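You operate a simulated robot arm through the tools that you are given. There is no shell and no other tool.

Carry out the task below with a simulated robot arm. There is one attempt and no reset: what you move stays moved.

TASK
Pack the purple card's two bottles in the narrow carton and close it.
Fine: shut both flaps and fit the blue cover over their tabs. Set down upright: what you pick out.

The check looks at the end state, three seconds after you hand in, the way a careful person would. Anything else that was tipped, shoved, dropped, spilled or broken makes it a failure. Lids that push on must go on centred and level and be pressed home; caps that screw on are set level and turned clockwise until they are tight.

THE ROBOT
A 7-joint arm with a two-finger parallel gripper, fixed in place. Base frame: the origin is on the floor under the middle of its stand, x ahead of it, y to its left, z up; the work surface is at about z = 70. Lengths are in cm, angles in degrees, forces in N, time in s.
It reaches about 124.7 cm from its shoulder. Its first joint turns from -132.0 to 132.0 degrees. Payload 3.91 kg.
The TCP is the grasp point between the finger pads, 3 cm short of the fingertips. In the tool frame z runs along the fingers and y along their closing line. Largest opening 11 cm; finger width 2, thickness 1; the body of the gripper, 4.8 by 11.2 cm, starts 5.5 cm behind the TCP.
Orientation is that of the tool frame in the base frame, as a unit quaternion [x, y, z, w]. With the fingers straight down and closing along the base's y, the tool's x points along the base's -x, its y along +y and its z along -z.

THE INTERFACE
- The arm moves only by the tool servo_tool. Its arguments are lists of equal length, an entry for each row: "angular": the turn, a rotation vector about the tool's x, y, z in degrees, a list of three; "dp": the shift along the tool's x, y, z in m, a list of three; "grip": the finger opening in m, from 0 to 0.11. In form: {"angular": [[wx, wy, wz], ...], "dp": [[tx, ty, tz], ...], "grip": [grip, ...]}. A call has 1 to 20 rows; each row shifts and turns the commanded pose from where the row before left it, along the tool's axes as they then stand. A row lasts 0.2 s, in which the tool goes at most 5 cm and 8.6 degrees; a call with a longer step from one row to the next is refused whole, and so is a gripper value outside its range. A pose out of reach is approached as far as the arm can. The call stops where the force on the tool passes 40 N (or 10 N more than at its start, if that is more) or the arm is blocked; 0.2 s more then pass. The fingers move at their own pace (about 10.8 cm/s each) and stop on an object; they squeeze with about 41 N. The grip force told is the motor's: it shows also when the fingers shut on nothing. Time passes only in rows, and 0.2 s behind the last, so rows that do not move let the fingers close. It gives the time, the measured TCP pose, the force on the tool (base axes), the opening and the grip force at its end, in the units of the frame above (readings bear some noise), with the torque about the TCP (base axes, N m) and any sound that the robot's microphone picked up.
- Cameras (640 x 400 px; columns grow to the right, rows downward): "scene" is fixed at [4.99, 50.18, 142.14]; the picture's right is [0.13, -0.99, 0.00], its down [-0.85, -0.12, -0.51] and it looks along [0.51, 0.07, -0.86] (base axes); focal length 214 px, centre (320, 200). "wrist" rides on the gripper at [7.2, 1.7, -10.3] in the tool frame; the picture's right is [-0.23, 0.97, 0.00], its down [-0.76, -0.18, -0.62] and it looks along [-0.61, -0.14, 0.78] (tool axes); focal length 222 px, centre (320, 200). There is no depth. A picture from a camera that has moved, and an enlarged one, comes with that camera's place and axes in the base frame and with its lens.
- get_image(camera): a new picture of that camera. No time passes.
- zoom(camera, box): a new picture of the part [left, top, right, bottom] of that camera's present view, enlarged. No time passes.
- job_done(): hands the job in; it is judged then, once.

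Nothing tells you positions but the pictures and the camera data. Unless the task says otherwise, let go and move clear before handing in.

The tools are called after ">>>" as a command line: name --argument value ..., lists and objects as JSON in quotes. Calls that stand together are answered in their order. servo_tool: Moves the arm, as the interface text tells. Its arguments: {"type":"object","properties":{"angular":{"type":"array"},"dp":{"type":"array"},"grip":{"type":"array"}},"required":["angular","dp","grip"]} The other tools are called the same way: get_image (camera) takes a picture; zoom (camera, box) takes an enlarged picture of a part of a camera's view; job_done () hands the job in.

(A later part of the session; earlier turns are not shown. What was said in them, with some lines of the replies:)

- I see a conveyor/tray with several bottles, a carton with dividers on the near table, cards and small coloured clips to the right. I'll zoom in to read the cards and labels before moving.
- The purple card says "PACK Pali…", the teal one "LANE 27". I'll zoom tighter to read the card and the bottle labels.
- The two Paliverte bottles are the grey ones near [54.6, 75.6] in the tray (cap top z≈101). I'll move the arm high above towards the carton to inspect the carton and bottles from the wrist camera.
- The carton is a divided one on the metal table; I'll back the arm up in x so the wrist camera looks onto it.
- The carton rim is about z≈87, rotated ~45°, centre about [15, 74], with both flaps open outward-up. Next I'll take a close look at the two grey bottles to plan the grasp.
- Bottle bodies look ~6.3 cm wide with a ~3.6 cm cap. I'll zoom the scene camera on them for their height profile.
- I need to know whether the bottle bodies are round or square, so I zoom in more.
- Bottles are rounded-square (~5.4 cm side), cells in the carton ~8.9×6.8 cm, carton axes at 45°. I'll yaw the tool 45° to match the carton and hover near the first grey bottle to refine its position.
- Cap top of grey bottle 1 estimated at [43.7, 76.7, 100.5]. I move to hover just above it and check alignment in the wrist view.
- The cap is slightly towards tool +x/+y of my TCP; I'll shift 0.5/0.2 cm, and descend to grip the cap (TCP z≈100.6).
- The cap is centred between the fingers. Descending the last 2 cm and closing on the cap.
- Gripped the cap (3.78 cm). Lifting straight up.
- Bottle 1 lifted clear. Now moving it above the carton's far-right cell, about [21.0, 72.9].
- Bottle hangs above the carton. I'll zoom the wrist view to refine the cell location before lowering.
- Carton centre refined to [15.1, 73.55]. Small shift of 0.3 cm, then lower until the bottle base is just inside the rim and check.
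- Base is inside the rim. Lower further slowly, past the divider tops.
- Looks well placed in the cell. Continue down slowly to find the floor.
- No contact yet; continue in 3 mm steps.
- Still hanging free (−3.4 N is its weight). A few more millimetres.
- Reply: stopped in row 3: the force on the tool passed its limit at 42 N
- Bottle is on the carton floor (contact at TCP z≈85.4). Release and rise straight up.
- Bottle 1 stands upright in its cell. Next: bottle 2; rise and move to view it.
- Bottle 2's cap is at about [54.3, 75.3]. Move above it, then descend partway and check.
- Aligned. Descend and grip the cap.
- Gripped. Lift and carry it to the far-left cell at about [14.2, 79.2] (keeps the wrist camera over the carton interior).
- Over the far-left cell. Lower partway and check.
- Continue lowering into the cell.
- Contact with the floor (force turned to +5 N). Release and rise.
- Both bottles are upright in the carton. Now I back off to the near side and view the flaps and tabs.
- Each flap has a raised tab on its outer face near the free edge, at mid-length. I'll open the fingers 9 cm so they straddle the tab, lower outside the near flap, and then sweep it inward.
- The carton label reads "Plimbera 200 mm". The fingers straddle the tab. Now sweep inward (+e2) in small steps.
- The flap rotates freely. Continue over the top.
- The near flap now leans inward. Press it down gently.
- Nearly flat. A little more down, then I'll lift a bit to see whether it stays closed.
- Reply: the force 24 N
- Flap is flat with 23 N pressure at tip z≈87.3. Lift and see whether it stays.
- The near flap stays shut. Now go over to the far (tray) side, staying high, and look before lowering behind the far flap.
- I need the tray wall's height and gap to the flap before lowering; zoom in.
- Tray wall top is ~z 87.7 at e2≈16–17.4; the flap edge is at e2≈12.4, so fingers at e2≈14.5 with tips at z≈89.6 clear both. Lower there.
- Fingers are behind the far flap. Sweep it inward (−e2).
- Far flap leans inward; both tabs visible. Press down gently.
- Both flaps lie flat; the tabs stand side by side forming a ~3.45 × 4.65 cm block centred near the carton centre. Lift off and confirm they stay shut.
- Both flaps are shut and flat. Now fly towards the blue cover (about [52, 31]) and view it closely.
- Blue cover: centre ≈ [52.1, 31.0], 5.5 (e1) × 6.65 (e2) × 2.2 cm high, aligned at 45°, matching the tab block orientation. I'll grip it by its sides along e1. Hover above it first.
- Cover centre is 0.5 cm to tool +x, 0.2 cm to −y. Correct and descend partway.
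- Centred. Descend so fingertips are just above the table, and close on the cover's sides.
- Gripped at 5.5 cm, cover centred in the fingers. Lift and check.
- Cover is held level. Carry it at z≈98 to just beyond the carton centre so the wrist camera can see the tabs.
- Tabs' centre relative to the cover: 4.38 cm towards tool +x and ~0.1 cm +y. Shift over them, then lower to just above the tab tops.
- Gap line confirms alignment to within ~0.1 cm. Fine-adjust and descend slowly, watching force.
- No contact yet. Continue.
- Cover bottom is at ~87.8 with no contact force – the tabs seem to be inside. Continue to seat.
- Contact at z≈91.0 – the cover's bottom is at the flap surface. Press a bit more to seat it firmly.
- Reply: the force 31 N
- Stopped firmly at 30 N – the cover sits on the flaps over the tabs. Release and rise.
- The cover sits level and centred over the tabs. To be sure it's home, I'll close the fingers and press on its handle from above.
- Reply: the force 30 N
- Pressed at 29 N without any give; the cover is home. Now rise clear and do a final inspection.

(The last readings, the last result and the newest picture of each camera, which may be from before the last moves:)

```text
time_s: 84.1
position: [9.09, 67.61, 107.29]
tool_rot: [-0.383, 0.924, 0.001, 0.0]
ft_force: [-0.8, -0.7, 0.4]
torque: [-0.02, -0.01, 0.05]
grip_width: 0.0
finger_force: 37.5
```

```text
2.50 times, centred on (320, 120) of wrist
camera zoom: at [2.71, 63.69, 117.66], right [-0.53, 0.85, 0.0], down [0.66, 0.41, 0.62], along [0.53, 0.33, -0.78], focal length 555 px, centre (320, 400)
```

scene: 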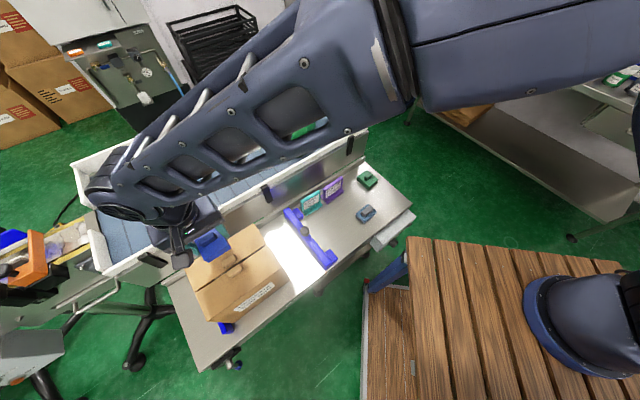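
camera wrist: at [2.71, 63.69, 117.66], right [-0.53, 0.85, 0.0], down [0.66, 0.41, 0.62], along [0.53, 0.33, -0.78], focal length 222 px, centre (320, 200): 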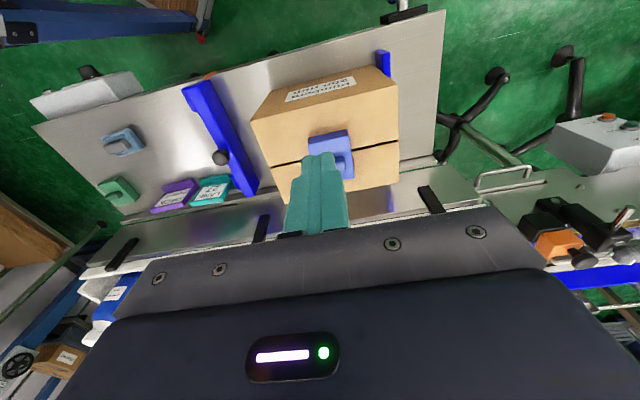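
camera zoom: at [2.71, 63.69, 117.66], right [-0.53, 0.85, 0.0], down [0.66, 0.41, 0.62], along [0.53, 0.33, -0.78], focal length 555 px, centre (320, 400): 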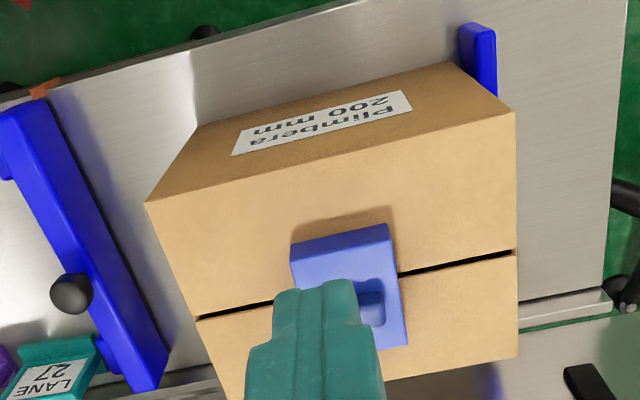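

Move clear to the right and take final scene views.

>>> servo_tool --angular '[[0, 0, 0], [0, 0, 0], [0, 0, 0], [0, 0, 0], [0, 0, 0], [0, 0, 0], [0, 0, 0], [0, 0, 0], [0, 0, 0], [0, 0, 0], [0, 0, 0], [0, 0, 0]]' --dp '[[0.0043, -0.044, -0.005], [0.0043, -0.044, -0.005], [0.0043, -0.044, -0.005], [0.0043, -0.044, -0.005], [0.0043, -0.044, -0.005], [0.0043, -0.044, -0.005], [0.0043, -0.044, -0.005], [0.0043, -0.044, -0.005], [0.0043, -0.044, -0.005], [0.0043, -0.044, -0.005], [0.0043, -0.044, -0.005], [0, 0, 0]]' --grip '[0.05, 0.05, 0.05, 0.05, 0.05, 0.05, 0.05, 0.05, 0.05, 0.05, 0.05, 0.05]'

>>> get_image --camera "scene"

>>> zoom --camera "scene" --box '[190, 215, 280, 300]'

>>> zoom --camera "scene" --box '[215, 235, 250, 275]'

```text
time_s: 86.7
position: [40.06, 29.94, 112.59]
tool_rot: [-0.383, 0.924, 0.002, 0.0]
ft_force: [-0.1, 0.9, 0.6]
torque: [0.01, 0.0, 0.02]
grip_width: 5.0
finger_force: 0.0
```

```text
taken
```

scene: 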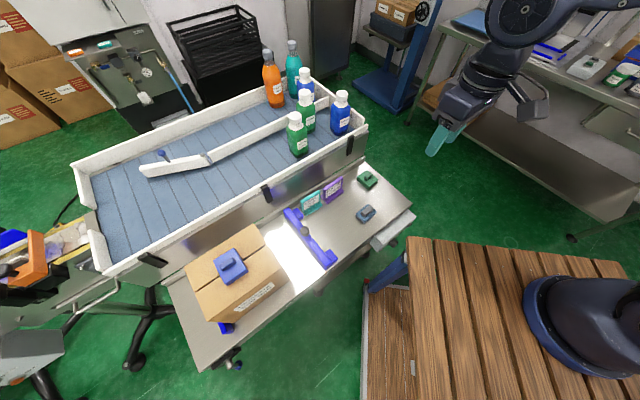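

```text
4.71 times, centred on (235, 258) of scene
camera zoom: at [4.99, 50.18, 142.14], right [0.13, -0.99, 0.0], down [-0.85, -0.12, -0.51], along [0.51, 0.07, -0.86], focal length 1009 px, centre (720, -71)
```

zoom: 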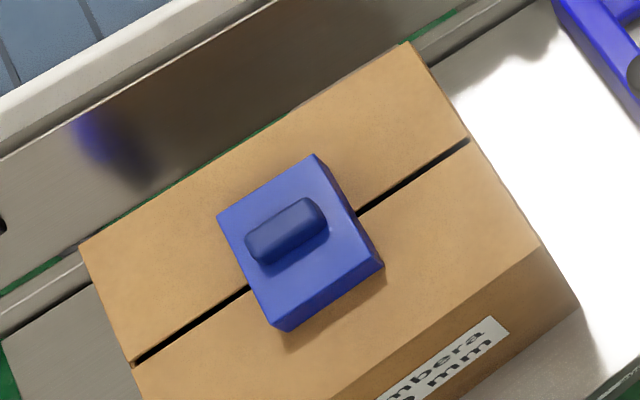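

```text
10.00 times, centred on (232, 255) of scene
camera zoom: at [4.99, 50.18, 142.14], right [0.13, -0.99, 0.0], down [-0.85, -0.12, -0.51], along [0.51, 0.07, -0.86], focal length 2145 px, centre (1195, -350)
```

zoom: 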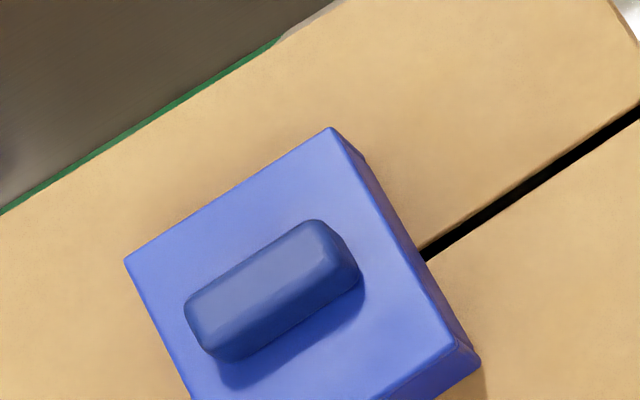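

The scene view shows the carton with both flaps shut and the blue cover level over the tabs. The two Paliverte bottles are inside, standing upright. The other bottles, cards and covers are where they were, and the arm is clear with the gripper empty, so I'm handing in.

>>> job_done

```text
The job is handed in.
```

I packed both Paliverte bottles upright in the narrow carton ("Plimbera 200 mm"), closed it, and handed the job in.

- **Bottles:** the purple card reads "PACK Paliverte". I took the two grey Paliverte bottles from the tray and stood them in the two cells nearest it. Both were standing straight when I last saw them, before closing the flaps.
- **Flaps:** both are shut flat and stayed shut when I let go.
- **Blue cover:** it sits level and centred over the two tabs. I pressed it down at about 30 N twice and it didn't move any further. Where it stopped shows its lower edge resting on the flaps, but I couldn't see underneath it.

In the last pictures nothing else had moved or tipped. The arm is clear of the table and the gripper is empty.
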